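You operate a simulated robot arm through the tools that you are given. There is no shell and no other tool. Be economical: measure what you need, move in short steps, check, and stop when the job is done.

The job below is to be done with a simulated robot arm. You get a single attempt, and the scene is never put back.

Task
Put the bulb from the top of the ledger table on the small bowl. Then open the left door of the tall cupboard, take the small black tin and leave it on the lower shelf of the tall cupboard, then shut the door. The order counts.

The check looks at the end state, three seconds after you hand in, the way a careful person would. Anything else that was tipped, shoved, dropped, spilled or broken makes it a failure.

Robot
A 7-joint arm with a two-finger parallel gripper on a trunk, on a base that drives. Base frame: it is fixed to the floor where the robot stands at the start and does not move with it; the origin is under the middle of the robot, x ahead of it, y to its left, z up; the surface under the hand at the start is at about z = 720. Lengths are in mm, angles in degrees, forces in N, time in s.
With the tool pointing down near the work surface it reaches from about 280 to 720 mm from the robot's upright axis, wherever it stands. Its first joint turns from -166.0 to 166.0 degrees. Places, roughly: bulb (5x5x11 cm) [500, -200, 800]; left door of the tall cupboard [2200, 2100, 1000]; lower shelf of the tall cupboard [2400, 2300, 600]; small black tin [-1000, 500, 750]; small bowl (7x7x3 cm) [600, 300, 700]. Payload 3.43 kg.
The tool frame sits at the grasp point between the pads (the TCP): z along the fingers, y along the line on which they close. The tips reach 34 mm beyond it. The gripper opens to 128 mm. The fingers are 24 mm wide and 12 mm thick; the gripper's body (48 by 130 mm) begins 96 mm behind the TCP.
Orientation is that of the tool frame in the base frame, as a unit quaternion [w, x, y, z]. With the fingers straight down and closing along the base's y, the tool's x points along the base's -x, its y along +y and its z along -z.

Tools
- The arm moves only by the tool apply_moves. Its argument "rows" is a list of rows, each an object of numbers (a shift or turn left out is 0, a gripper value left out holds the last): "dx", "dy", "dz": the shift along the base's x, y, z in units of 250 mm (1.0 is 250 mm); "ax", "ay", "az": the turn, a rotation vector about the base's x, y, z in units of 60 degrees (1.0 is 60 degrees); "fingers": the opening in per cent of the stroke, from 0 (shut) to 100 (fully open). In form: [{"dx": .., "dy": .., "dz": .., "ax": .., "ay": .., "az": .., "fingers": ..}, ...]. A call has 1 to 8 rows; each row is the pose to reach, as a shift and turn from the pose commanded when the call began. A call with a number of a shift or a turn outside -1 to 1 is refused whole. Each row takes 0.2 s and may step no farther than 50 mm and 8.6 degrees from the row before; otherwise, or with a gripper value out of range, the whole call is refused. Where a pose cannot be reached the arm comes as near as it can. A force on the tool above 40 N (or 10 N above the force at the start of the call, whichever is more), or a blocked arm, ends the call early, and 0.2 s more pass. Each finger travels about 108 mm/s and halts on what it meets, pressing with about 32 N; the grip force reading is that of the motor and also rises with nothing between the fingers. The clock runs only during rows and for 0.2 s after the last one: add rows that repeat a pose to give the fingers time. It gives the time, the measured TCP pose, the force on the tool (base axes), the opening and the grip force at its end, in the units of the frame above (readings bear some noise), with the torque about the TCP (base axes, N m) and any sound that the robot's microphone picked up.
- Cameras (640 x 400 px; columns grow to the right, rows downward): "scene" is now at [-17.7, 112.5, 1451.5]; the picture's right is [-0.34, -0.94, 0.00], its down [-0.71, 0.26, -0.65] and it looks along [0.61, -0.22, -0.76] (base axes); focal length 256 px, centre (320, 200). "wrist" rides on the gripper at [76, -11, -160] in the tool frame; the picture's right is [0.15, 0.99, 0.00], its down [-0.88, 0.13, -0.46] and it looks along [-0.45, 0.07, 0.89] (tool axes); focal length 234 px, centre (320, 200).
- get_image(camera): a new picture of that camera. It takes no simulated time.
- move_column(by): slides the trunk up (or, below 0, down) by that many mm; the arm and the scene camera ride with it, the base frame stays. It gives what a move gives, with no picture.
- drive_base(legs): drives the robot by 1 to 6 legs, each [ahead, left, turn to the left] in mm, mm and degrees, along the robot's own axes; the way and the turn of a leg run together, so that a leg with both is an arc; at most 1500 mm and 180 degrees a leg. The arm and the cameras ride along, it lands a little off, and it stops where it bumps. It gives what a move gives.
- turn_head(pan, tilt): turns the head with the scene camera to pan (to the left, within 86 degrees either way) and tilt (down, from -29 to 69), counted from straight ahead of the robot. It gives what a move gives.
- probe_pixels(camera, pixels): for up to 12 pixels [column, row] of the newest picture of that camera ("zoom" is the newest enlarged one), the place [x, y, z] in the base frame of the surface seen there, good to about 3 mm. It takes no simulated time.
- inspect(camera, box): a new picture of the part [left, top, right, bottom] of that camera's present view, enlarged. It takes no simulated time.
- hand_in(): hands the job in; it is judged then, once.

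Go step by step. Measure first, check grasps and placings, and put right what went wrong. The budget is 110 turns and 90 pictures, counting those below and the enlarged ones. Unless the task says otherwise, let go and move clear before handing in, and close with one line.

The tools are called after "Call:" as a command line: name --argument value ..., lists and objects as JSON in quotes. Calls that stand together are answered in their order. apply_moves: Moves the arm, as the interface text tells. Its arguments: {"type":"object","properties":{"rows":{"type":"array","items":{"type":"object","properties":{"dx":{"type":"number"},"dy":{"type":"number"},"dz":{"type":"number"},"ax":{"type":"number"},"ay":{"type":"number"},"az":{"type":"number"},"fingers":{"type":"number"}}}}},"required":["rows"]} The other tools are called the same way: move_column (by) slides the trunk up or down; drive_base (legs) drives the base; turn_head (pan, tilt) turns the head that bears the scene camera; get_image (camera) takes a picture; probe_pixels (camera, pixels) gives the place of the surface under pixels of a picture; inspect (camera, box) takes an enlarged picture of a part of a camera's view; hand_in () hands the job in.

At the start:

```text
clock: 0.0
eef_pos: [410.5, -101.7, 985.3]
tcp_rot: [0.0, -0.001, 1.0, 0.0]
force: [0.2, 1.1, 0.3]
ft_torque: [0.0, -0.04, 0.02]
finger_gap: 128.0
gripper_force: 0.1
trunk travel left (down, up): [-175.0, 149.0]
robot x, y, heading: [-0.4, -0.7, -0.2]
head pan, tilt: [-19.8, 49.2]
```

scene: 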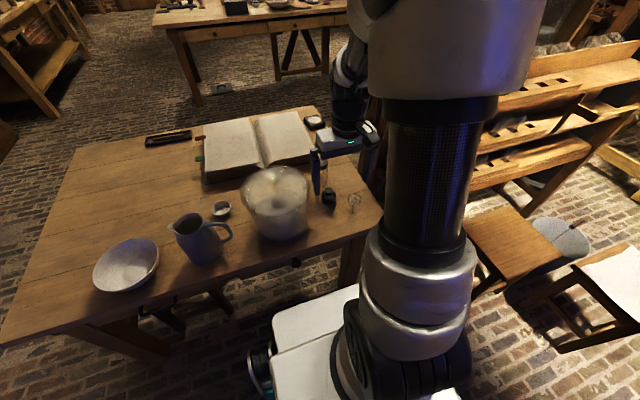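
wrist: 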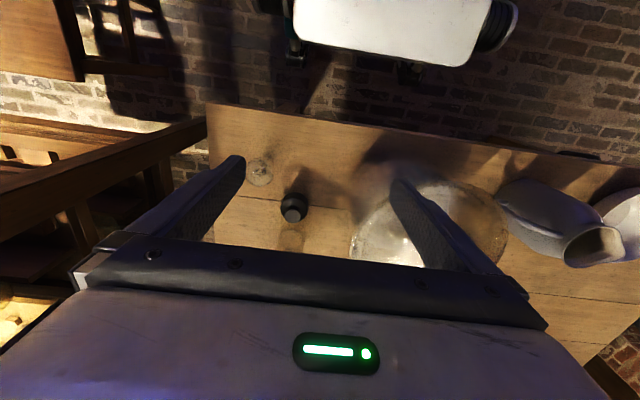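

The scene shows a glass object near (354,200) that is likely the bulb, a small dish at (221,209), a bigger bowl at (126,265). I'll enlarge to identify them.

Call:
inspect --camera "scene" --box '[180, 100, 400, 260]'

Call:
inspect --camera "wrist" --box '[200, 120, 360, 260]'

Call:
probe_pixels --camera "scene" --pixels '[[354, 200], [354, 212], [329, 195], [221, 209], [200, 240], [126, 265], [278, 180], [180, 139], [314, 122], [365, 225]]'

```text
2.50 times, centred on (290, 180) of scene
```

zoom: 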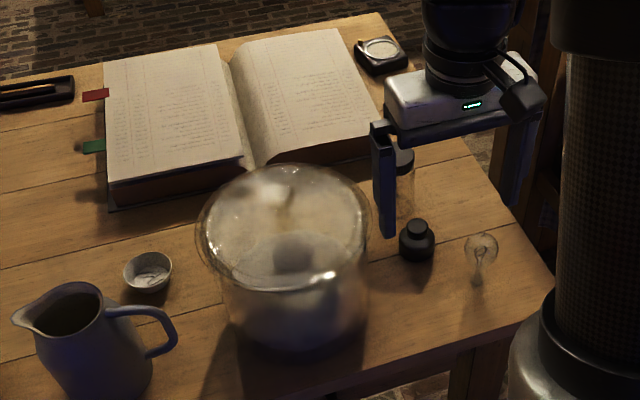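

```text
2.86 times, centred on (280, 190) of wrist
```

zoom: 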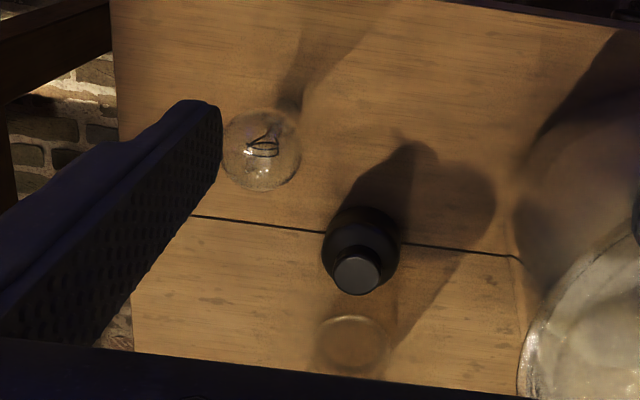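

```text
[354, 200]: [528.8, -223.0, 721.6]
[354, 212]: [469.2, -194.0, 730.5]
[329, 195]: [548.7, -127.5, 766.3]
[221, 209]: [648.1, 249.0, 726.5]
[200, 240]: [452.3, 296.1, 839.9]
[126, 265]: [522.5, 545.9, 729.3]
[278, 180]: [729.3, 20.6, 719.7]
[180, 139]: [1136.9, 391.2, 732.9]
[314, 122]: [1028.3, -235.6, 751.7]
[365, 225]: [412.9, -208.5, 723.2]
```

The bulb stands upright at about (470,-187), globe centre z≈802 (triangulated from scene (354,199) and wrist (260,172)); the small bowl is at scene (221,209). I move above the bulb with the fingers part closed and look again.

Call:
apply_moves --rows '[{"dx": 0.08, "dy": -0.114, "fingers": 65}, {"dx": 0.16, "dy": -0.228}, {"dx": 0.238, "dy": -0.341}, {"dx": 0.238, "dy": -0.341, "dz": -0.15}, {"dx": 0.238, "dy": -0.341, "dz": -0.25}]'

Call:
get_image --camera "wrist"

Call:
get_image --camera "scene"

```text
clock: 1.2
eef_pos: [470.7, -188.4, 923.5]
tcp_rot: [0.0, 0.001, 1.0, -0.001]
force: [-0.6, -0.6, 0.2]
ft_torque: [0.0, 0.01, 0.03]
finger_gap: 83.4
gripper_force: 0.1
trunk travel left (down, up): [-175.0, 149.0]
robot x, y, heading: [2.9, -0.7, 0.1]
head pan, tilt: [-19.8, 49.2]
```

```text
85 pictures are left
```

wrist: 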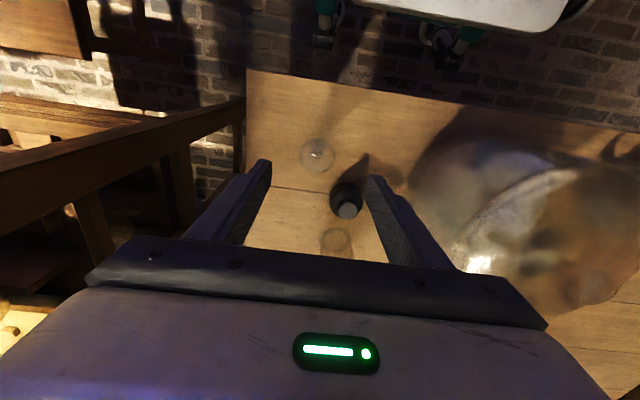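

```text
84 pictures are left
```

scene: 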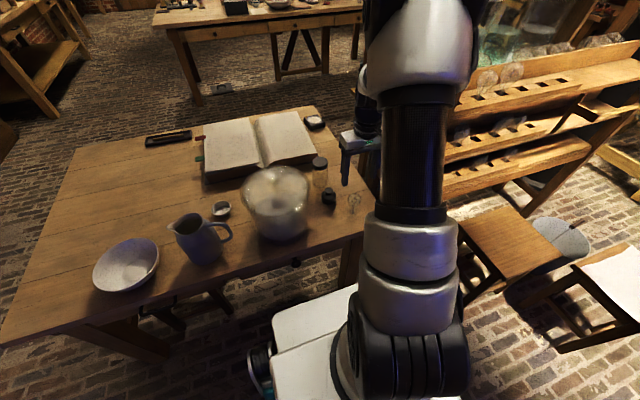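

Bulb at wrist (317,155) gives about (473,-189), centred between the fingers; the ink bottle is ~80 mm further in x. I descend to z≈802 and close.

Call:
apply_moves --rows '[{"dx": 0.008, "dy": 0.0, "dz": -0.17}, {"dx": 0.008, "dz": -0.33}, {"dx": 0.008, "dz": -0.486}, {"dx": 0.008, "dz": -0.486}]'

Call:
get_image --camera "wrist"

Call:
inspect --camera "scene" --box '[280, 120, 420, 240]'

```text
clock: 2.2
eef_pos: [468.5, -186.6, 802.5]
tcp_rot: [0.0, -0.001, 1.0, 0.0]
force: [-0.6, -0.1, 0.3]
ft_torque: [0.03, -0.01, 0.03]
finger_gap: 83.3
gripper_force: 0.1
trunk travel left (down, up): [-175.0, 149.0]
robot x, y, heading: [0.3, 1.7, 0.2]
head pan, tilt: [-19.8, 49.2]
```

```text
83 pictures are left
```

wrist: 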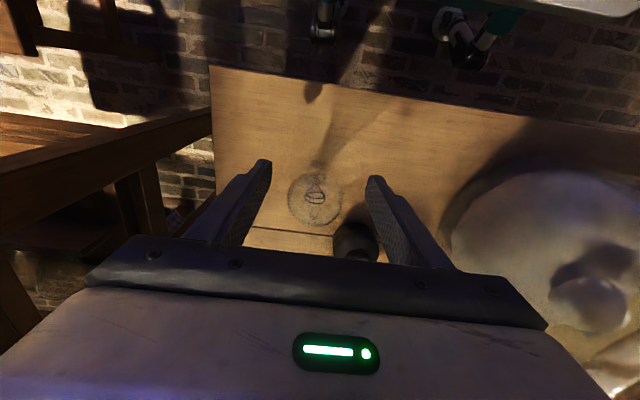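

```text
3.33 times, centred on (350, 180) of scene
```

zoom: 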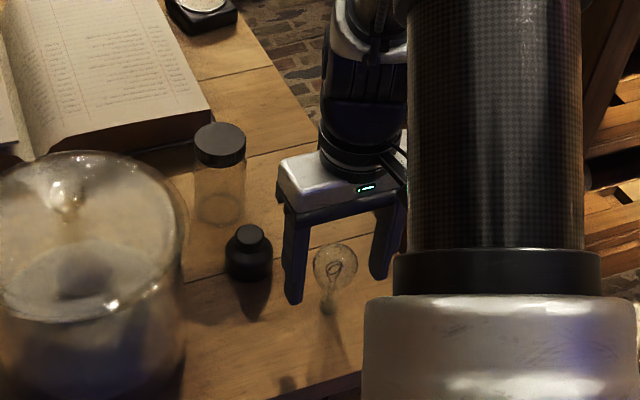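

The bulb's globe (wrist (315,201)) sits between the pads within a few mm. I close on it.

Call:
apply_moves --rows '[{"dx": 0.01, "dy": -0.006, "fingers": 45}, {"dx": 0.01, "dy": -0.006, "fingers": 30}, {"dx": 0.01, "dy": -0.006, "fingers": 30}, {"dx": 0.01, "dy": -0.006, "fingers": 30}]'

Call:
get_image --camera "wrist"

```text
clock: 3.2
eef_pos: [473.2, -188.0, 802.3]
tcp_rot: [0.001, 0.0, 1.0, 0.0]
force: [-0.4, 0.2, 0.0]
ft_torque: [0.01, 0.0, -0.01]
finger_gap: 43.5
gripper_force: 30.2
trunk travel left (down, up): [-175.0, 149.0]
robot x, y, heading: [-1.1, -1.8, 0.1]
head pan, tilt: [-19.8, 49.2]
```

```text
81 pictures are left
```

wrist: 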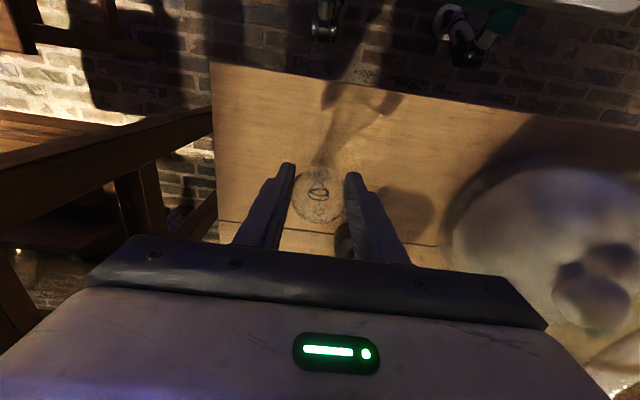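

Fingers halted at 43.5 mm with 30 N: the bulb is held. I lift it straight up.

Call:
apply_moves --rows '[{"dz": 0.04}, {"dz": 0.2}, {"dz": 0.4}, {"dz": 0.6}, {"dz": 0.8}, {"dz": 1.0}, {"dz": 1.0}]'

Call:
get_image --camera "wrist"

Call:
turn_head --pan 15 --tilt 50

Call:
get_image --camera "scene"

```text
clock: 4.8
eef_pos: [479.3, -185.6, 1051.9]
tcp_rot: [0.0, 0.0, 1.0, 0.0]
force: [-0.1, -1.1, -0.9]
ft_torque: [0.01, 0.01, 0.0]
finger_gap: 43.5
gripper_force: 29.7
trunk travel left (down, up): [-175.0, 149.0]
robot x, y, heading: [-1.6, -2.2, -0.3]
head pan, tilt: [-19.8, 49.2]
```

```text
80 pictures are left
```

wrist: 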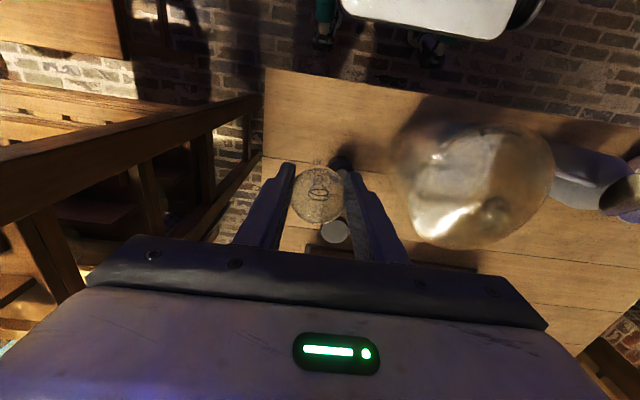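

```text
clock: 5.8
eef_pos: [477.8, -187.7, 1049.6]
tcp_rot: [-0.001, 0.0, 1.0, 0.0]
force: [0.4, 0.3, -0.7]
ft_torque: [0.01, 0.03, -0.03]
finger_gap: 43.4
gripper_force: 29.8
trunk travel left (down, up): [-175.0, 149.0]
robot x, y, heading: [-0.2, 0.3, -0.0]
head pan, tilt: [15.0, 50.0]
```

```text
79 pictures are left
```

scene: 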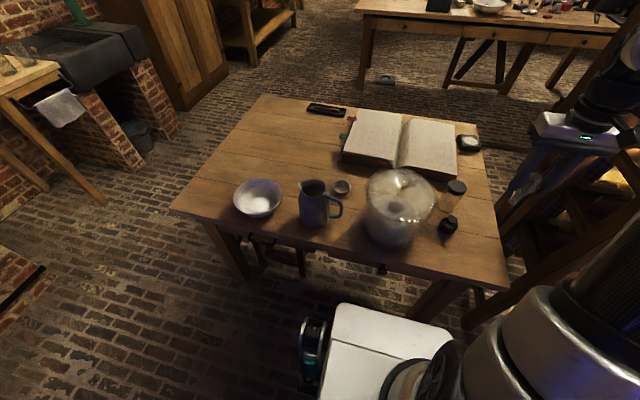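

The bulb is held (gap 43.5). Now I zoom on the small bowl near (342,186) and measure it and its neighbours.

Call:
inspect --camera "scene" --box '[280, 140, 460, 252]'

Call:
probe_pixels --camera "scene" --pixels '[[342, 187], [342, 181], [342, 194], [334, 187], [350, 187], [312, 183], [340, 208], [312, 205], [325, 190], [380, 200], [400, 225], [343, 200]]'

```text
3.56 times, centred on (370, 196) of scene
```

zoom: 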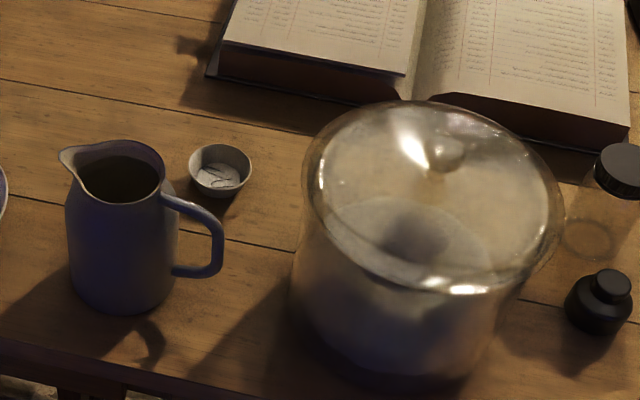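

```text
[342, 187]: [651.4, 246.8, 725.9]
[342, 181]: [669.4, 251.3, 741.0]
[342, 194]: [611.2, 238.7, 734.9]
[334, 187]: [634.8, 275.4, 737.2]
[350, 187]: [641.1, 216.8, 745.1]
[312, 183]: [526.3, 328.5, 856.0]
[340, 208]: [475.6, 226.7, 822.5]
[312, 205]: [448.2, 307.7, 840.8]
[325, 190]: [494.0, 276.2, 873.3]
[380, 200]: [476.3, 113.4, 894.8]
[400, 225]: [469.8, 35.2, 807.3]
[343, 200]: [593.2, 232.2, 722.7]
```

The bowl's rim is centred near (643,247) at z≈747. I look closer at its inside.

Call:
inspect --camera "scene" --box '[322, 172, 362, 197]'

```text
16.00 times, centred on (342, 184) of scene
```

zoom: 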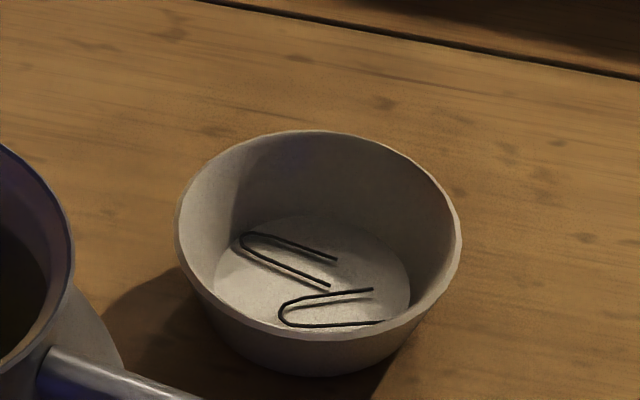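

Call:
probe_pixels --camera "zoom" --pixels '[[180, 225], [456, 225], [320, 133], [300, 333], [310, 270], [215, 280], [408, 280], [310, 222], [360, 260], [200, 180], [440, 190]]'

```text
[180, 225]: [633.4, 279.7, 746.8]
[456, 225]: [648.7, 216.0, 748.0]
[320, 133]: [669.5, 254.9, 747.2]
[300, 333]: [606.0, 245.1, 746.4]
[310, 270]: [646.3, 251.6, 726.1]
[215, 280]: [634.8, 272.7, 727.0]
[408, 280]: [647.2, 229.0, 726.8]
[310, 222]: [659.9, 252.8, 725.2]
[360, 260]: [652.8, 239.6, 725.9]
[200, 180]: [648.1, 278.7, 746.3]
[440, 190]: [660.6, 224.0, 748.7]
```

Bowl centre ≈(640,248), floor z≈726, so release TCP z≈809. I check the glass jar's height before crossing over it.

Call:
inspect --camera "scene" --box '[350, 155, 450, 255]'

Call:
probe_pixels --camera "scene" --pixels '[[396, 183], [396, 180], [397, 188], [400, 172], [366, 190], [432, 205], [385, 215], [410, 190], [372, 180], [398, 170]]'

```text
4.00 times, centred on (400, 205) of scene
```

zoom: 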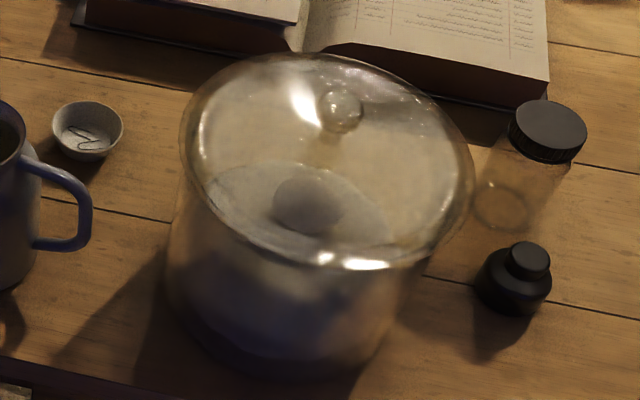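

```text
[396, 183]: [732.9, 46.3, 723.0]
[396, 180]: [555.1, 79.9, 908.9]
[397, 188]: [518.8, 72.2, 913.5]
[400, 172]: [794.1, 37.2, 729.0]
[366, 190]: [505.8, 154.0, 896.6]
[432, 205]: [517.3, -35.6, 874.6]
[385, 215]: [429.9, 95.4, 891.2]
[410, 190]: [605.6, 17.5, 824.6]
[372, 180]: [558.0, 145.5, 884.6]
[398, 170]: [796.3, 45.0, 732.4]
```

Jar top is about z 915–945; I cross at TCP z≈1120 (bulb bottom ≈1038).

Call:
apply_moves --rows '[{"dz": 0.16}, {"dz": 0.28, "dy": 0.08}, {"dz": 0.28, "dy": 0.26, "dx": 0.05}, {"dz": 0.28, "dy": 0.44, "dx": 0.1}, {"dz": 0.28, "dy": 0.62, "dx": 0.15}, {"dz": 0.28, "dy": 0.8, "dx": 0.2}, {"dz": 0.28, "dy": 0.98, "dx": 0.25}]'

Call:
apply_moves --rows '[{"dy": 0.16, "dx": 0.08}, {"dy": 0.32, "dx": 0.16}, {"dy": 0.48, "dx": 0.24}, {"dy": 0.64, "dx": 0.32}, {"dy": 0.76, "dx": 0.4}, {"dy": 0.76, "dx": 0.4}]'

Call:
get_image --camera "wrist"

Call:
get_image --camera "scene"

```text
clock: 7.4
eef_pos: [537.0, 58.3, 1120.2]
tcp_rot: [0.0, -0.001, 1.0, 0.0]
force: [-0.8, -0.4, 0.7]
ft_torque: [0.01, -0.01, 0.02]
finger_gap: 43.3
gripper_force: 29.9
trunk travel left (down, up): [-175.0, 149.0]
robot x, y, heading: [0.0, 1.1, 0.2]
head pan, tilt: [15.0, 50.0]
```

```text
clock: 8.8
eef_pos: [635.6, 246.5, 1119.0]
tcp_rot: [-0.001, 0.0, 1.0, -0.001]
force: [0.2, -0.3, -1.1]
ft_torque: [-0.03, 0.01, -0.01]
finger_gap: 43.4
gripper_force: 30.0
trunk travel left (down, up): [-175.0, 149.0]
robot x, y, heading: [0.1, 1.1, -0.0]
head pan, tilt: [15.0, 50.0]
```

```text
75 pictures are left
```

wrist: 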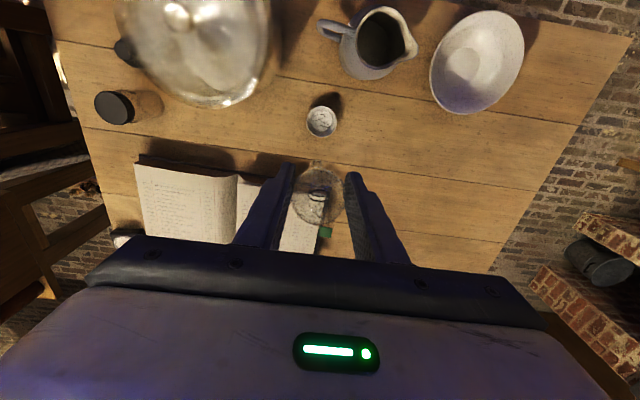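

```text
74 pictures are left
```

scene: 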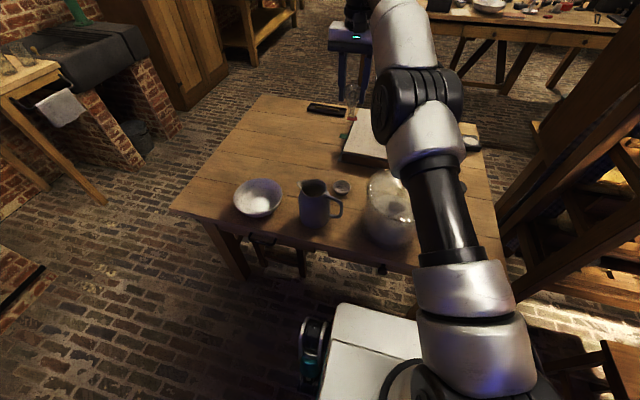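

The bowl is in the wrist view at (322,121). I probe it from here and check the bulb's attitude in the scene view.

Call:
probe_pixels --camera "wrist" --pixels '[[309, 121], [336, 121], [322, 109], [322, 135], [322, 122]]'

Call:
inspect --camera "scene" --box '[320, 60, 400, 130]'

Call:
inspect --camera "wrist" --box '[270, 90, 370, 230]'

```text
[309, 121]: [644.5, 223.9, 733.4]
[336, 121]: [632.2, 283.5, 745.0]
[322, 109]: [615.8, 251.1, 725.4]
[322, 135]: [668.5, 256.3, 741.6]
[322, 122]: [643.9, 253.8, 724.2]
```

```text
5.71 times, centred on (360, 95) of scene
```

zoom: 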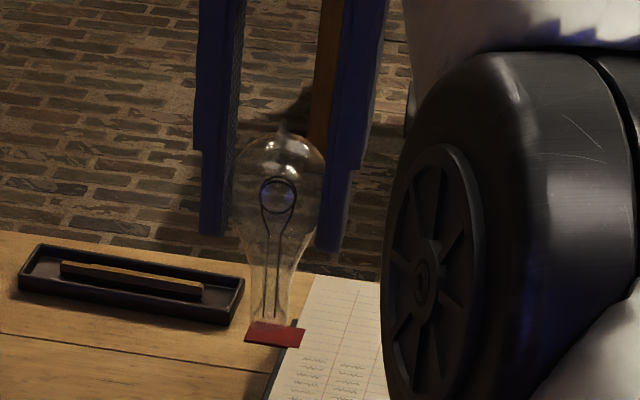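

```text
2.86 times, centred on (320, 160) of wrist
```

zoom: 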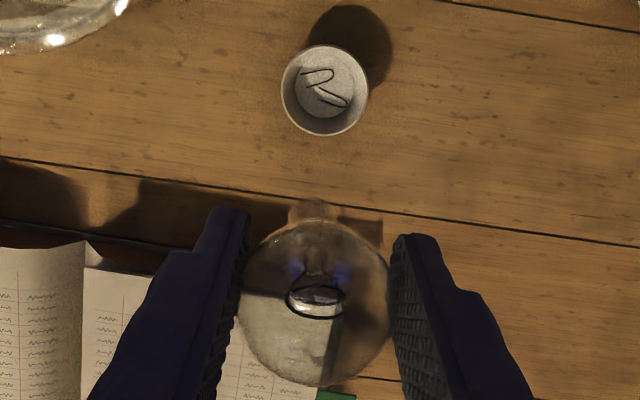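

Bulb hangs upright; its base projects within a few mm of TCP, bowl centre ≈(641,250). I descend with a +4 mm y correction.

Call:
apply_moves --rows '[{"dx": 0.008, "dy": 0.016, "dz": -0.18}, {"dx": 0.008, "dy": 0.016, "dz": -0.36}, {"dx": 0.008, "dy": 0.016, "dz": -0.54}, {"dx": 0.008, "dy": 0.016, "dz": -0.72}, {"dx": 0.008, "dy": 0.016, "dz": -0.9}, {"dx": 0.008, "dy": 0.016, "dz": -1.0}, {"dx": 0.008, "dy": 0.016, "dz": -1.0}]'

Call:
inspect --camera "scene" --box '[290, 130, 400, 220]'

Call:
inspect --camera "wrist" --box '[250, 90, 390, 230]'

```text
clock: 10.4
eef_pos: [635.6, 252.3, 869.1]
tcp_rot: [0.0, 0.0, 1.0, 0.0]
force: [-1.1, 0.6, -0.7]
ft_torque: [0.0, -0.01, -0.01]
finger_gap: 43.0
gripper_force: 29.7
trunk travel left (down, up): [-175.0, 149.0]
robot x, y, heading: [1.5, 2.6, 0.0]
head pan, tilt: [15.0, 50.0]
```

```text
4.44 times, centred on (345, 175) of scene
```

zoom: 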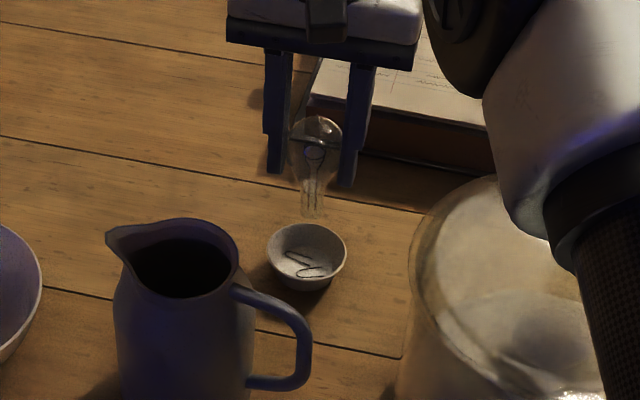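

```text
2.86 times, centred on (320, 160) of wrist
```

zoom: 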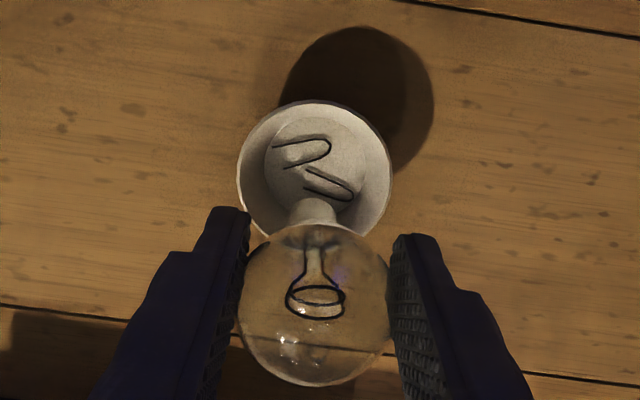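

The bulb is lined up over the bowl in both views. I go down to about z 815 and check again.

Call:
apply_moves --rows '[{"dz": -0.12}, {"dz": -0.21}, {"dz": -0.21}]'

Call:
inspect --camera "scene" --box '[317, 150, 367, 200]'

Call:
inspect --camera "wrist" --box '[250, 90, 390, 230]'

```text
clock: 11.2
eef_pos: [638.1, 250.8, 820.5]
tcp_rot: [0.003, 0.0, 1.0, 0.001]
force: [1.6, 0.3, 19.2]
ft_torque: [0.06, -0.42, -0.05]
finger_gap: 44.1
gripper_force: 29.8
trunk travel left (down, up): [-175.0, 149.0]
robot x, y, heading: [-0.7, 2.4, -0.2]
head pan, tilt: [15.0, 50.0]
```

```text
8.00 times, centred on (342, 175) of scene
```

zoom: 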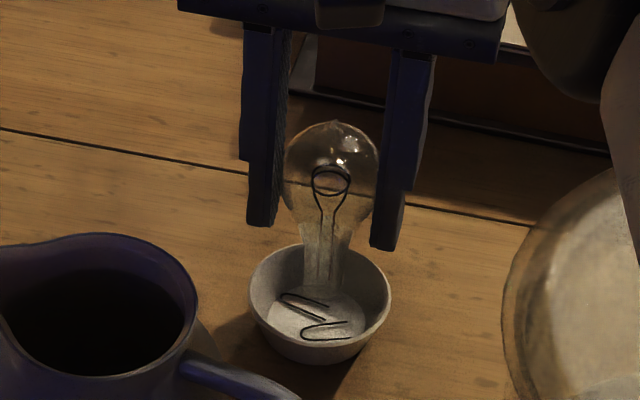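

```text
2.86 times, centred on (320, 160) of wrist
```

zoom: 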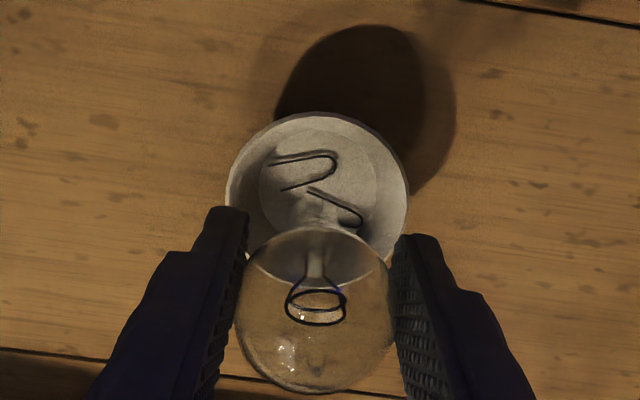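

Contact came early (19 N, torque about y −0.42 → contact ~22 mm ahead of TCP): the base touches the bowl's far wall. I lift 12 mm and shift 11 mm toward −x, then look.

Call:
apply_moves --rows '[{"dz": 0.05}, {"dz": 0.05, "dx": -0.044}, {"dz": 0.05, "dx": -0.044}]'

Call:
inspect --camera "scene" --box '[317, 150, 367, 200]'

Call:
inspect --camera "wrist" --box '[250, 90, 390, 230]'

```text
clock: 12.0
eef_pos: [626.2, 250.1, 830.8]
tcp_rot: [-0.001, 0.0, 1.0, 0.0]
force: [0.5, 0.2, -0.4]
ft_torque: [-0.05, 0.0, -0.01]
finger_gap: 43.5
gripper_force: 30.2
trunk travel left (down, up): [-175.0, 149.0]
robot x, y, heading: [0.5, 0.2, -0.2]
head pan, tilt: [15.0, 50.0]
```

```text
8.00 times, centred on (342, 175) of scene
```

zoom: 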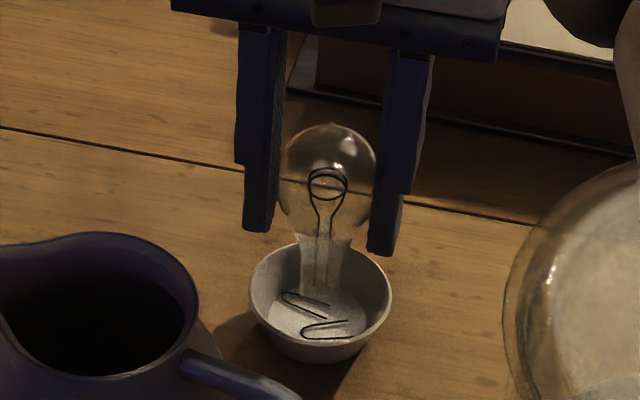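

```text
2.86 times, centred on (320, 160) of wrist
```

zoom: 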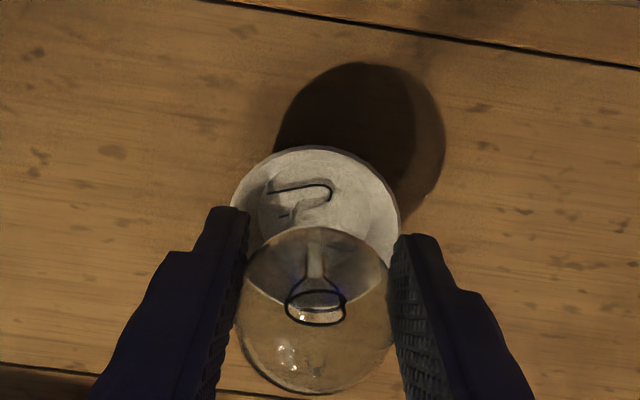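

The base now appears more central (scene zoom (318,290)). I descend slowly and watch the force and torque.

Call:
apply_moves --rows '[{"dz": -0.02}, {"dz": -0.04}, {"dz": -0.06}, {"dz": -0.06}]'

Call:
inspect --camera "scene" --box '[317, 150, 367, 200]'

```text
clock: 13.0
eef_pos: [628.6, 251.0, 818.6]
tcp_rot: [0.003, -0.001, 1.0, 0.002]
force: [1.5, 0.0, 19.9]
ft_torque: [0.02, -0.38, -0.04]
finger_gap: 43.9
gripper_force: 30.0
trunk travel left (down, up): [-175.0, 149.0]
robot x, y, heading: [3.1, -0.5, 0.1]
head pan, tilt: [15.0, 50.0]
```

```text
8.00 times, centred on (342, 175) of scene
```

zoom: 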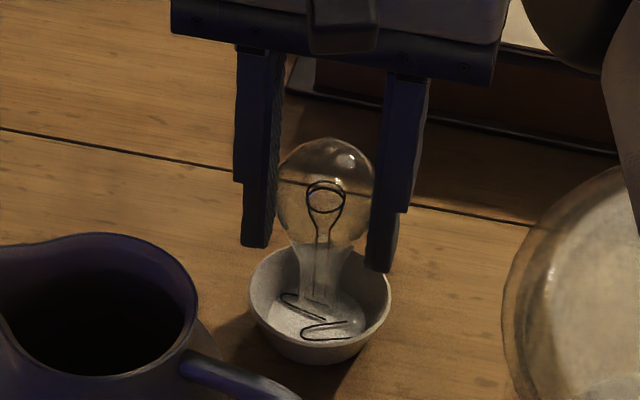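

Contact height is the same (~z 820) 10 mm apart, so the base meets a flat surface rather than the wall. I look very closely at where the base bottom is.

Call:
inspect --camera "scene" --box '[330, 165, 354, 197]'

Call:
inspect --camera "wrist" --box '[280, 130, 360, 230]'

```text
12.50 times, centred on (342, 181) of scene
```

zoom: 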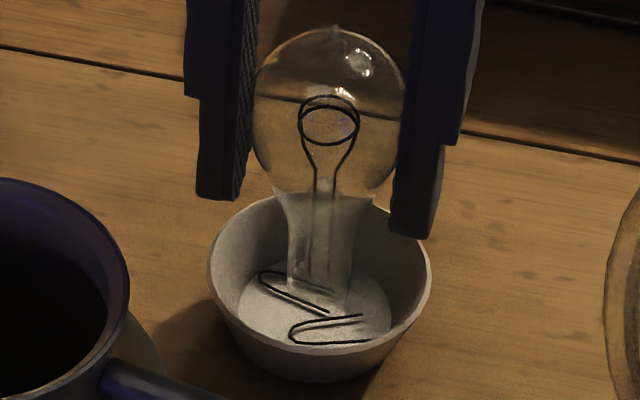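

```text
4.00 times, centred on (320, 180) of wrist
```

zoom: 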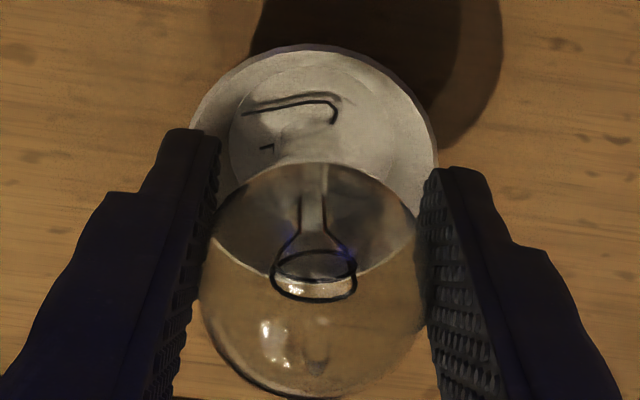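

The bulb's axis triangulates to top (634,844) and base (642,736): about 4° tilted and resting. I lift a little, turn +4° about y to bring it upright, and recentre by +4 mm in x.

Call:
apply_moves --rows '[{"dz": 0.03}, {"dz": 0.03, "ay": 0.067, "dx": 0.016}, {"dz": 0.03, "ay": 0.067, "dx": 0.016}]'

Call:
apply_moves --rows '[{"dz": -0.01}, {"dz": -0.02}, {"dz": -0.02}]'

Call:
inspect --camera "scene" --box '[330, 165, 354, 197]'

Call:
inspect --camera "wrist" --box '[280, 130, 360, 230]'

```text
clock: 13.8
eef_pos: [631.8, 250.8, 821.6]
tcp_rot: [-0.035, -0.001, 0.999, -0.001]
force: [0.7, 0.0, -0.6]
ft_torque: [-0.01, 0.0, 0.02]
finger_gap: 43.6
gripper_force: 29.8
trunk travel left (down, up): [-175.0, 149.0]
robot x, y, heading: [-1.9, -0.7, -0.1]
head pan, tilt: [15.0, 50.0]
```

```text
clock: 14.6
eef_pos: [633.9, 251.7, 818.3]
tcp_rot: [-0.034, 0.0, 0.999, 0.001]
force: [-2.5, 0.6, 10.0]
ft_torque: [-0.02, 0.01, -0.02]
finger_gap: 43.5
gripper_force: 30.2
trunk travel left (down, up): [-175.0, 149.0]
robot x, y, heading: [2.2, -0.5, 0.2]
head pan, tilt: [15.0, 50.0]
```

```text
12.50 times, centred on (342, 181) of scene
```

zoom: 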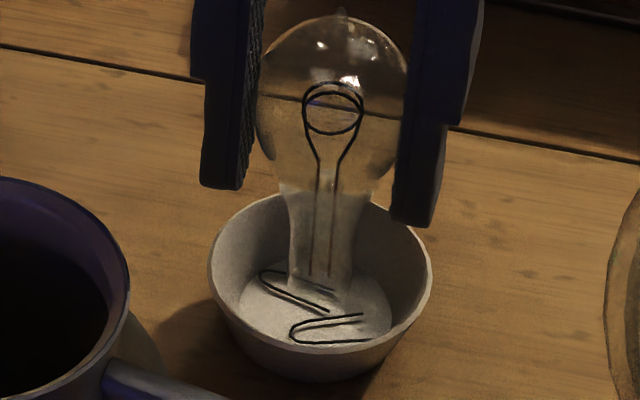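

```text
4.00 times, centred on (320, 180) of wrist
```

zoom: 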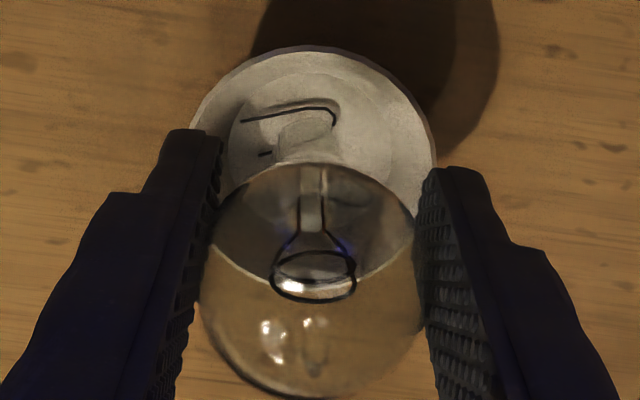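

There is a light contact at z≈818.5 and the base looks slightly far in the bowl (scene zoom row ~298). I lift 5 mm, shift −9 mm in x and lower again to see if it goes deeper.

Call:
apply_moves --rows '[{"dz": 0.02}, {"dz": 0.02, "dx": -0.036}, {"dz": 0.0, "dx": -0.036}, {"dz": 0.0, "dx": -0.036}]'

Call:
apply_moves --rows '[{"dz": -0.008}, {"dz": -0.012}, {"dz": -0.012}]'

Call:
inspect --camera "scene" --box '[330, 165, 354, 197]'

```text
clock: 15.6
eef_pos: [622.0, 250.4, 819.3]
tcp_rot: [-0.035, 0.0, 0.999, 0.0]
force: [-1.1, 1.1, 4.9]
ft_torque: [0.01, 0.0, 0.02]
finger_gap: 43.3
gripper_force: 30.0
trunk travel left (down, up): [-175.0, 149.0]
robot x, y, heading: [-1.0, 0.2, 0.0]
head pan, tilt: [15.0, 50.0]
```

```text
clock: 16.4
eef_pos: [623.2, 251.0, 817.9]
tcp_rot: [-0.032, 0.0, 0.999, 0.001]
force: [-0.5, 1.4, 18.8]
ft_torque: [0.08, -0.24, -0.02]
finger_gap: 43.5
gripper_force: 30.0
trunk travel left (down, up): [-175.0, 149.0]
robot x, y, heading: [-0.6, 1.8, -0.0]
head pan, tilt: [15.0, 50.0]
```

```text
12.50 times, centred on (342, 181) of scene
```

zoom: 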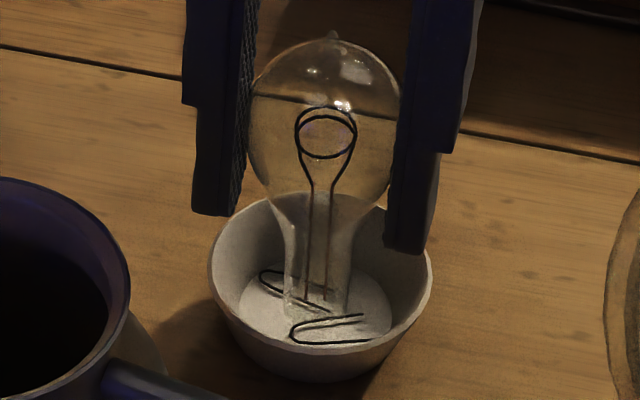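

Contact height is unchanged (~z 818.5) at all positions, so the base rests on the bowl's flat floor and now looks centred. I ease the pressure and open the fingers gently.

Call:
apply_moves --rows '[{"dz": 0.009}, {"dz": 0.01, "fingers": 33}, {"dz": 0.01, "fingers": 35}, {"dz": 0.01, "fingers": 37}, {"dz": 0.01, "fingers": 40}, {"dz": 0.01, "fingers": 46}, {"dz": 0.01, "fingers": 54}, {"dz": 0.01, "fingers": 60}]'

Call:
inspect --camera "scene" --box '[320, 155, 364, 199]'

Call:
inspect --camera "wrist" --box '[250, 120, 390, 260]'

```text
clock: 18.2
eef_pos: [623.5, 250.3, 817.8]
tcp_rot: [-0.034, 0.0, 0.999, 0.0]
force: [-1.0, -0.6, -0.5]
ft_torque: [-0.01, -0.02, -0.01]
finger_gap: 76.7
gripper_force: 0.0
trunk travel left (down, up): [-175.0, 149.0]
robot x, y, heading: [0.6, 1.4, 0.1]
head pan, tilt: [15.0, 50.0]
```

```text
9.09 times, centred on (342, 177) of scene
```

zoom: 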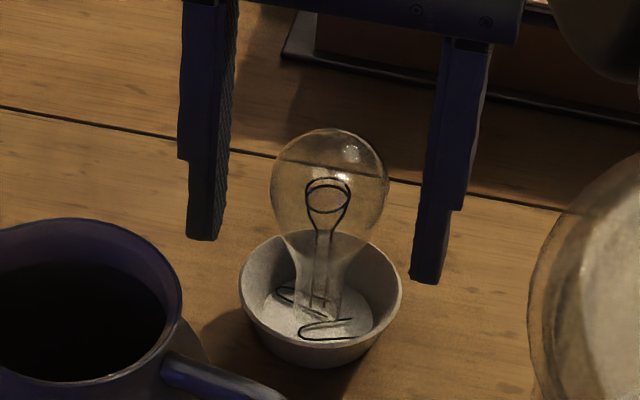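

```text
2.86 times, centred on (320, 190) of wrist
```

zoom: 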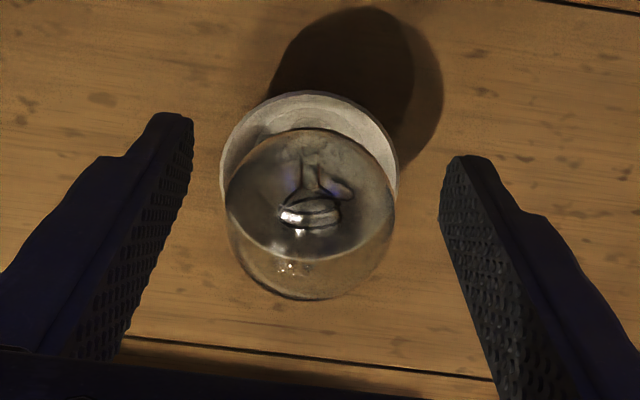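

The bulb stands free in the bowl (it settled a bit lower). I retreat straight up and re-check.

Call:
apply_moves --rows '[{"dz": 0.1}, {"dz": 0.28}, {"dz": 0.46, "ay": -0.067}, {"dz": 0.64, "ay": -0.067}, {"dz": 0.82, "ay": -0.067}, {"dz": 1.0, "ay": -0.067}]'

Call:
inspect --camera "scene" --box '[310, 145, 374, 209]'

Call:
inspect --camera "wrist" --box '[250, 60, 410, 200]'

```text
clock: 19.6
eef_pos: [624.3, 250.0, 1066.4]
tcp_rot: [0.0, 0.0, 1.0, 0.0]
force: [-0.7, 0.5, 0.4]
ft_torque: [0.0, 0.0, -0.01]
finger_gap: 76.6
gripper_force: 0.1
trunk travel left (down, up): [-175.0, 149.0]
robot x, y, heading: [-6.8, 0.7, -0.0]
head pan, tilt: [15.0, 50.0]
```

```text
6.25 times, centred on (342, 177) of scene
```

zoom: 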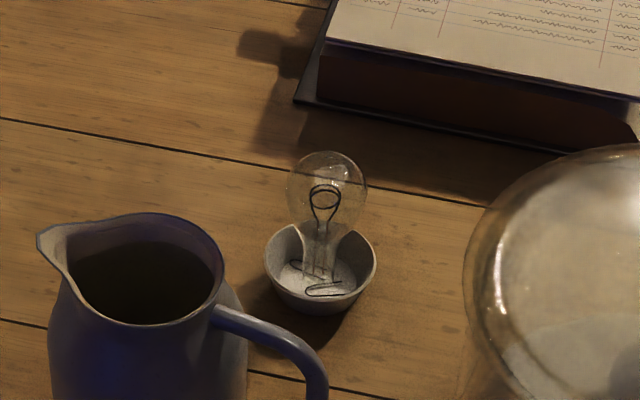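

```text
2.86 times, centred on (330, 130) of wrist
```

zoom: 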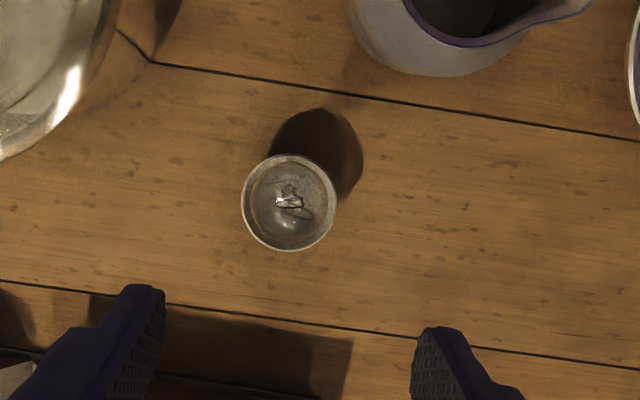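

The bulb stands upright in the bowl, nothing else disturbed. Now I look around for the cupboard (ahead-left) and the tin (behind-left).

Call:
turn_head --pan 45 --tilt 15

Call:
get_image --camera "scene"

Call:
turn_head --pan 86 --tilt 35

Call:
get_image --camera "scene"

```text
clock: 20.6
eef_pos: [625.2, 249.8, 1065.2]
tcp_rot: [0.0, 0.001, 1.0, 0.0]
force: [0.2, 0.0, 0.1]
ft_torque: [0.02, -0.01, 0.02]
finger_gap: 76.8
gripper_force: 0.1
trunk travel left (down, up): [-175.0, 149.0]
robot x, y, heading: [-2.5, 1.1, -0.1]
head pan, tilt: [45.0, 15.0]
```

```text
55 pictures are left
```

scene: 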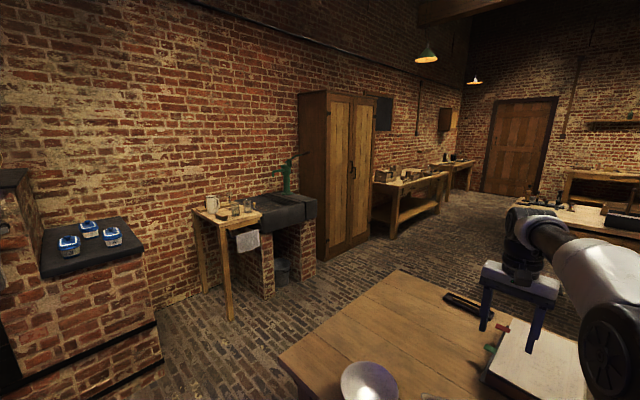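

```text
clock: 21.7
eef_pos: [625.4, 249.7, 1065.9]
tcp_rot: [0.001, 0.0, 1.0, 0.0]
force: [0.0, 0.1, -0.2]
ft_torque: [0.01, -0.01, -0.01]
finger_gap: 76.8
gripper_force: 0.1
trunk travel left (down, up): [-175.0, 149.0]
robot x, y, heading: [1.6, 2.2, -0.2]
head pan, tilt: [85.9, 35.0]
```

```text
54 pictures are left
```

scene: 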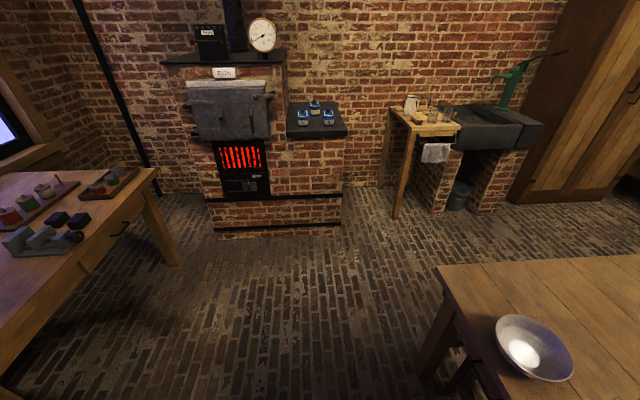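

The cupboard stands on the left wall facing −y; small black objects lie on the left table near (60,219) and (80,222). I zoom on those.

Call:
inspect --camera "scene" --box '[0, 160, 140, 260]'

Call:
probe_pixels --camera "scene" --pixels '[[57, 219], [79, 221], [75, 237], [45, 240], [155, 170], [150, 260], [108, 186], [180, 262], [400, 217], [500, 330], [440, 268], [590, 190]]'

Call:
turn_head --pan 45 --tilt 15

Call:
inspect --camera "scene" --box '[270, 70, 410, 270]'

```text
4.00 times, centred on (70, 210) of scene
```

zoom: 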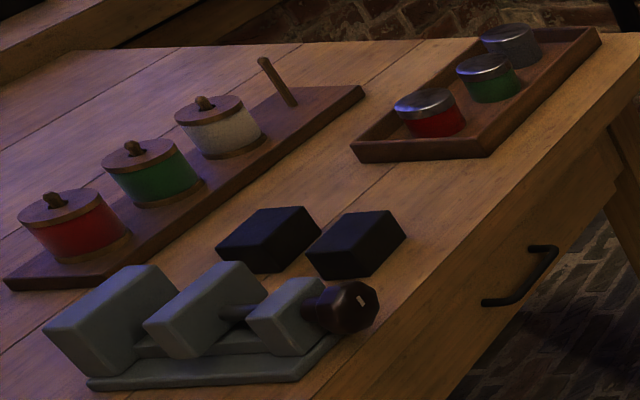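

```text
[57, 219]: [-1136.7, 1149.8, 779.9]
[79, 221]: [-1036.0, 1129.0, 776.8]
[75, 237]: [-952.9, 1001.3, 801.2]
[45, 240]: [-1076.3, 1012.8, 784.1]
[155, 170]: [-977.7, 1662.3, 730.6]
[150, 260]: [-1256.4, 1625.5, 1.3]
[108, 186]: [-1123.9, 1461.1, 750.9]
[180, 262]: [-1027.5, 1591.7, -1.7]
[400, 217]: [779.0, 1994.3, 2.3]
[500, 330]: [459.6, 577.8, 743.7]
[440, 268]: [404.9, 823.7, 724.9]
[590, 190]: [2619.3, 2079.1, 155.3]
```

```text
clock: 22.8
eef_pos: [625.6, 249.7, 1066.8]
tcp_rot: [0.001, 0.0, 1.0, 0.0]
force: [0.2, -0.4, -0.2]
ft_torque: [-0.04, 0.0, -0.03]
finger_gap: 76.7
gripper_force: 0.1
trunk travel left (down, up): [-175.0, 149.0]
robot x, y, heading: [-0.9, -0.2, -0.1]
head pan, tilt: [45.0, 15.0]
```

```text
2.00 times, centred on (340, 170) of scene
```

zoom: 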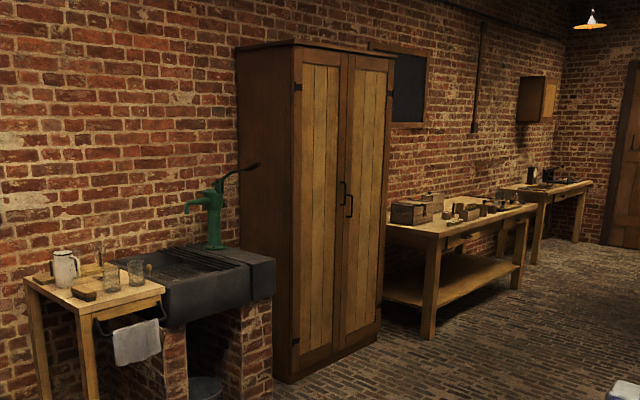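

The cupboard has two doors with handles in the middle and hinges at the outer edges. I measure doors and handles.

Call:
probe_pixels --camera "zoom" --pixels '[[342, 192], [351, 200], [297, 90], [335, 192], [296, 350], [340, 100], [393, 60], [378, 330], [238, 60], [275, 365], [250, 300], [385, 270]]'

Call:
inspect --camera "scene" --box '[330, 150, 370, 190]'

```text
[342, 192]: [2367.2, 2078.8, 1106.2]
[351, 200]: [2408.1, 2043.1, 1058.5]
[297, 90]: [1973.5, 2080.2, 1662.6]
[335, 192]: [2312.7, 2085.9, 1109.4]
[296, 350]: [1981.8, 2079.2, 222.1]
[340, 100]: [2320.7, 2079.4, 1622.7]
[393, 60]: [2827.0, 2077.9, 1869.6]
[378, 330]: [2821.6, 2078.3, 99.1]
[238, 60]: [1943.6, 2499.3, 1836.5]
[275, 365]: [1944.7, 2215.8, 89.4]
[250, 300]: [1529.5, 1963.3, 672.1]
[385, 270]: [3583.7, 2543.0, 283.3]
```

```text
10.00 times, centred on (350, 170) of scene
```

zoom: 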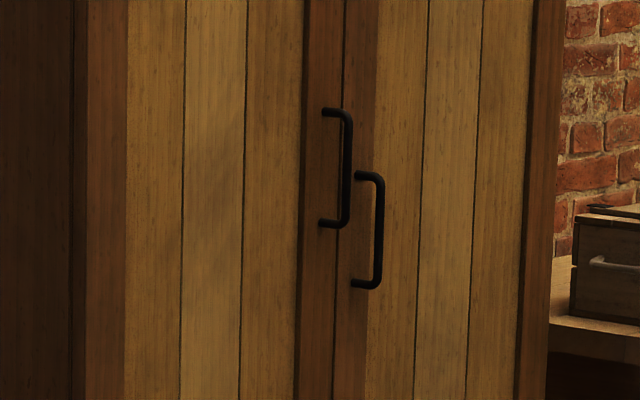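

Call:
probe_pixels --camera "zoom" --pixels '[[348, 125], [348, 150], [347, 180], [346, 210], [324, 113], [322, 224], [341, 50], [380, 230], [380, 200], [382, 260], [355, 176], [354, 284]]'

```text
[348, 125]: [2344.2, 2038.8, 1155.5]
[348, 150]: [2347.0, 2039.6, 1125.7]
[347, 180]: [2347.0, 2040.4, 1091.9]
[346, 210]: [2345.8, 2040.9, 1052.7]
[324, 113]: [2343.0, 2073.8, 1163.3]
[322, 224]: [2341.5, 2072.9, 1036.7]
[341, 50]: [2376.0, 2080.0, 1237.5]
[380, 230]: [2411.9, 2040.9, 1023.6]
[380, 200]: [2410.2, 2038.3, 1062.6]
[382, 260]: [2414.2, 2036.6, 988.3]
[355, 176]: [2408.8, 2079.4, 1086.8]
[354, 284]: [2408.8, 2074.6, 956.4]
```

Left handle: vertical bar at x≈2346, y≈2042, z 1036–1163; hinge near x 1965; door face y 2079. First I back away from the table and tuck the arm.

Call:
drive_base --legs '[[-300, 0, 0]]'

Call:
apply_moves --rows '[{"dy": -0.18}, {"dy": -0.36}, {"dy": -0.54}, {"dy": -0.72}, {"dy": -0.9, "dx": -0.08}, {"dy": -1.0, "dx": -0.24}, {"dy": -1.0, "dx": -0.4}, {"dy": -1.0, "dx": -0.55}]'

Call:
turn_head --pan 70 --tilt 30

Call:
get_image --camera "scene"

```text
clock: 24.8
eef_pos: [318.4, 253.8, 1066.0]
tcp_rot: [0.001, -0.004, 1.0, 0.0]
force: [-0.1, 0.2, 1.0]
ft_torque: [0.01, 0.02, -0.01]
finger_gap: 76.7
gripper_force: 0.0
trunk travel left (down, up): [-175.0, 149.0]
robot x, y, heading: [-303.8, -3.2, 0.5]
head pan, tilt: [45.0, 15.0]
```

```text
clock: 26.6
eef_pos: [179.5, 3.3, 1068.6]
tcp_rot: [-0.001, -0.003, 1.0, 0.0]
force: [-0.5, 0.6, 0.2]
ft_torque: [-0.02, 0.01, 0.0]
finger_gap: 76.5
gripper_force: 0.0
trunk travel left (down, up): [-175.0, 149.0]
robot x, y, heading: [-305.5, -1.0, 0.3]
head pan, tilt: [45.0, 15.0]
```

```text
clock: 27.5
eef_pos: [180.7, 5.3, 1068.4]
tcp_rot: [0.0, -0.003, 1.0, 0.001]
force: [0.8, 0.6, -0.8]
ft_torque: [0.0, 0.01, -0.03]
finger_gap: 76.8
gripper_force: 0.1
trunk travel left (down, up): [-175.0, 149.0]
robot x, y, heading: [-305.0, -1.1, 0.6]
head pan, tilt: [70.0, 30.0]
```

```text
50 pictures are left
```

scene: 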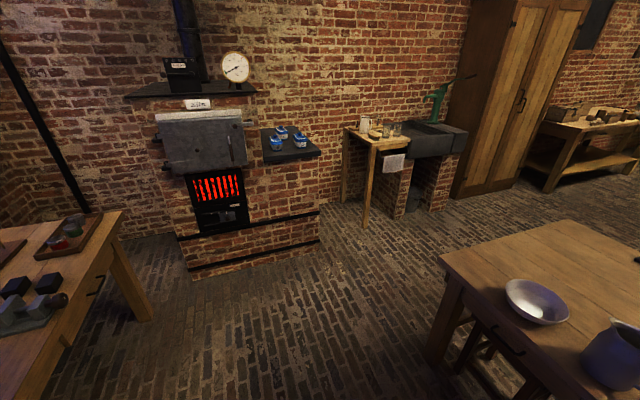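

The floor along y≈1200 is clear. I drive left then ahead past the ledger table, then look again.

Call:
drive_base --legs '[[0, 1180, 0], [1400, 0, 0]]'

Call:
turn_head --pan 25 --tilt 25

Call:
get_image --camera "scene"

```text
clock: 45.1
eef_pos: [1557.9, 1179.6, 1066.9]
tcp_rot: [0.0, -0.027, 1.0, 0.0]
force: [0.4, 0.3, 0.2]
ft_torque: [0.01, -0.02, -0.03]
finger_gap: 76.6
gripper_force: 0.1
trunk travel left (down, up): [-175.0, 149.0]
robot x, y, heading: [1073.8, 1150.1, 3.0]
head pan, tilt: [70.0, 30.0]
```

```text
clock: 46.2
eef_pos: [1556.4, 1179.2, 1067.2]
tcp_rot: [0.0, -0.027, 1.0, 0.001]
force: [0.6, 0.1, -0.5]
ft_torque: [-0.01, -0.03, 0.0]
finger_gap: 76.8
gripper_force: 0.1
trunk travel left (down, up): [-175.0, 149.0]
robot x, y, heading: [1074.0, 1150.1, 3.1]
head pan, tilt: [25.0, 25.0]
```

```text
49 pictures are left
```

scene: 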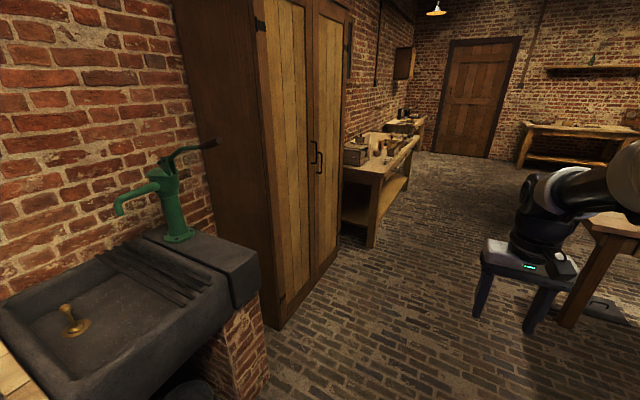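

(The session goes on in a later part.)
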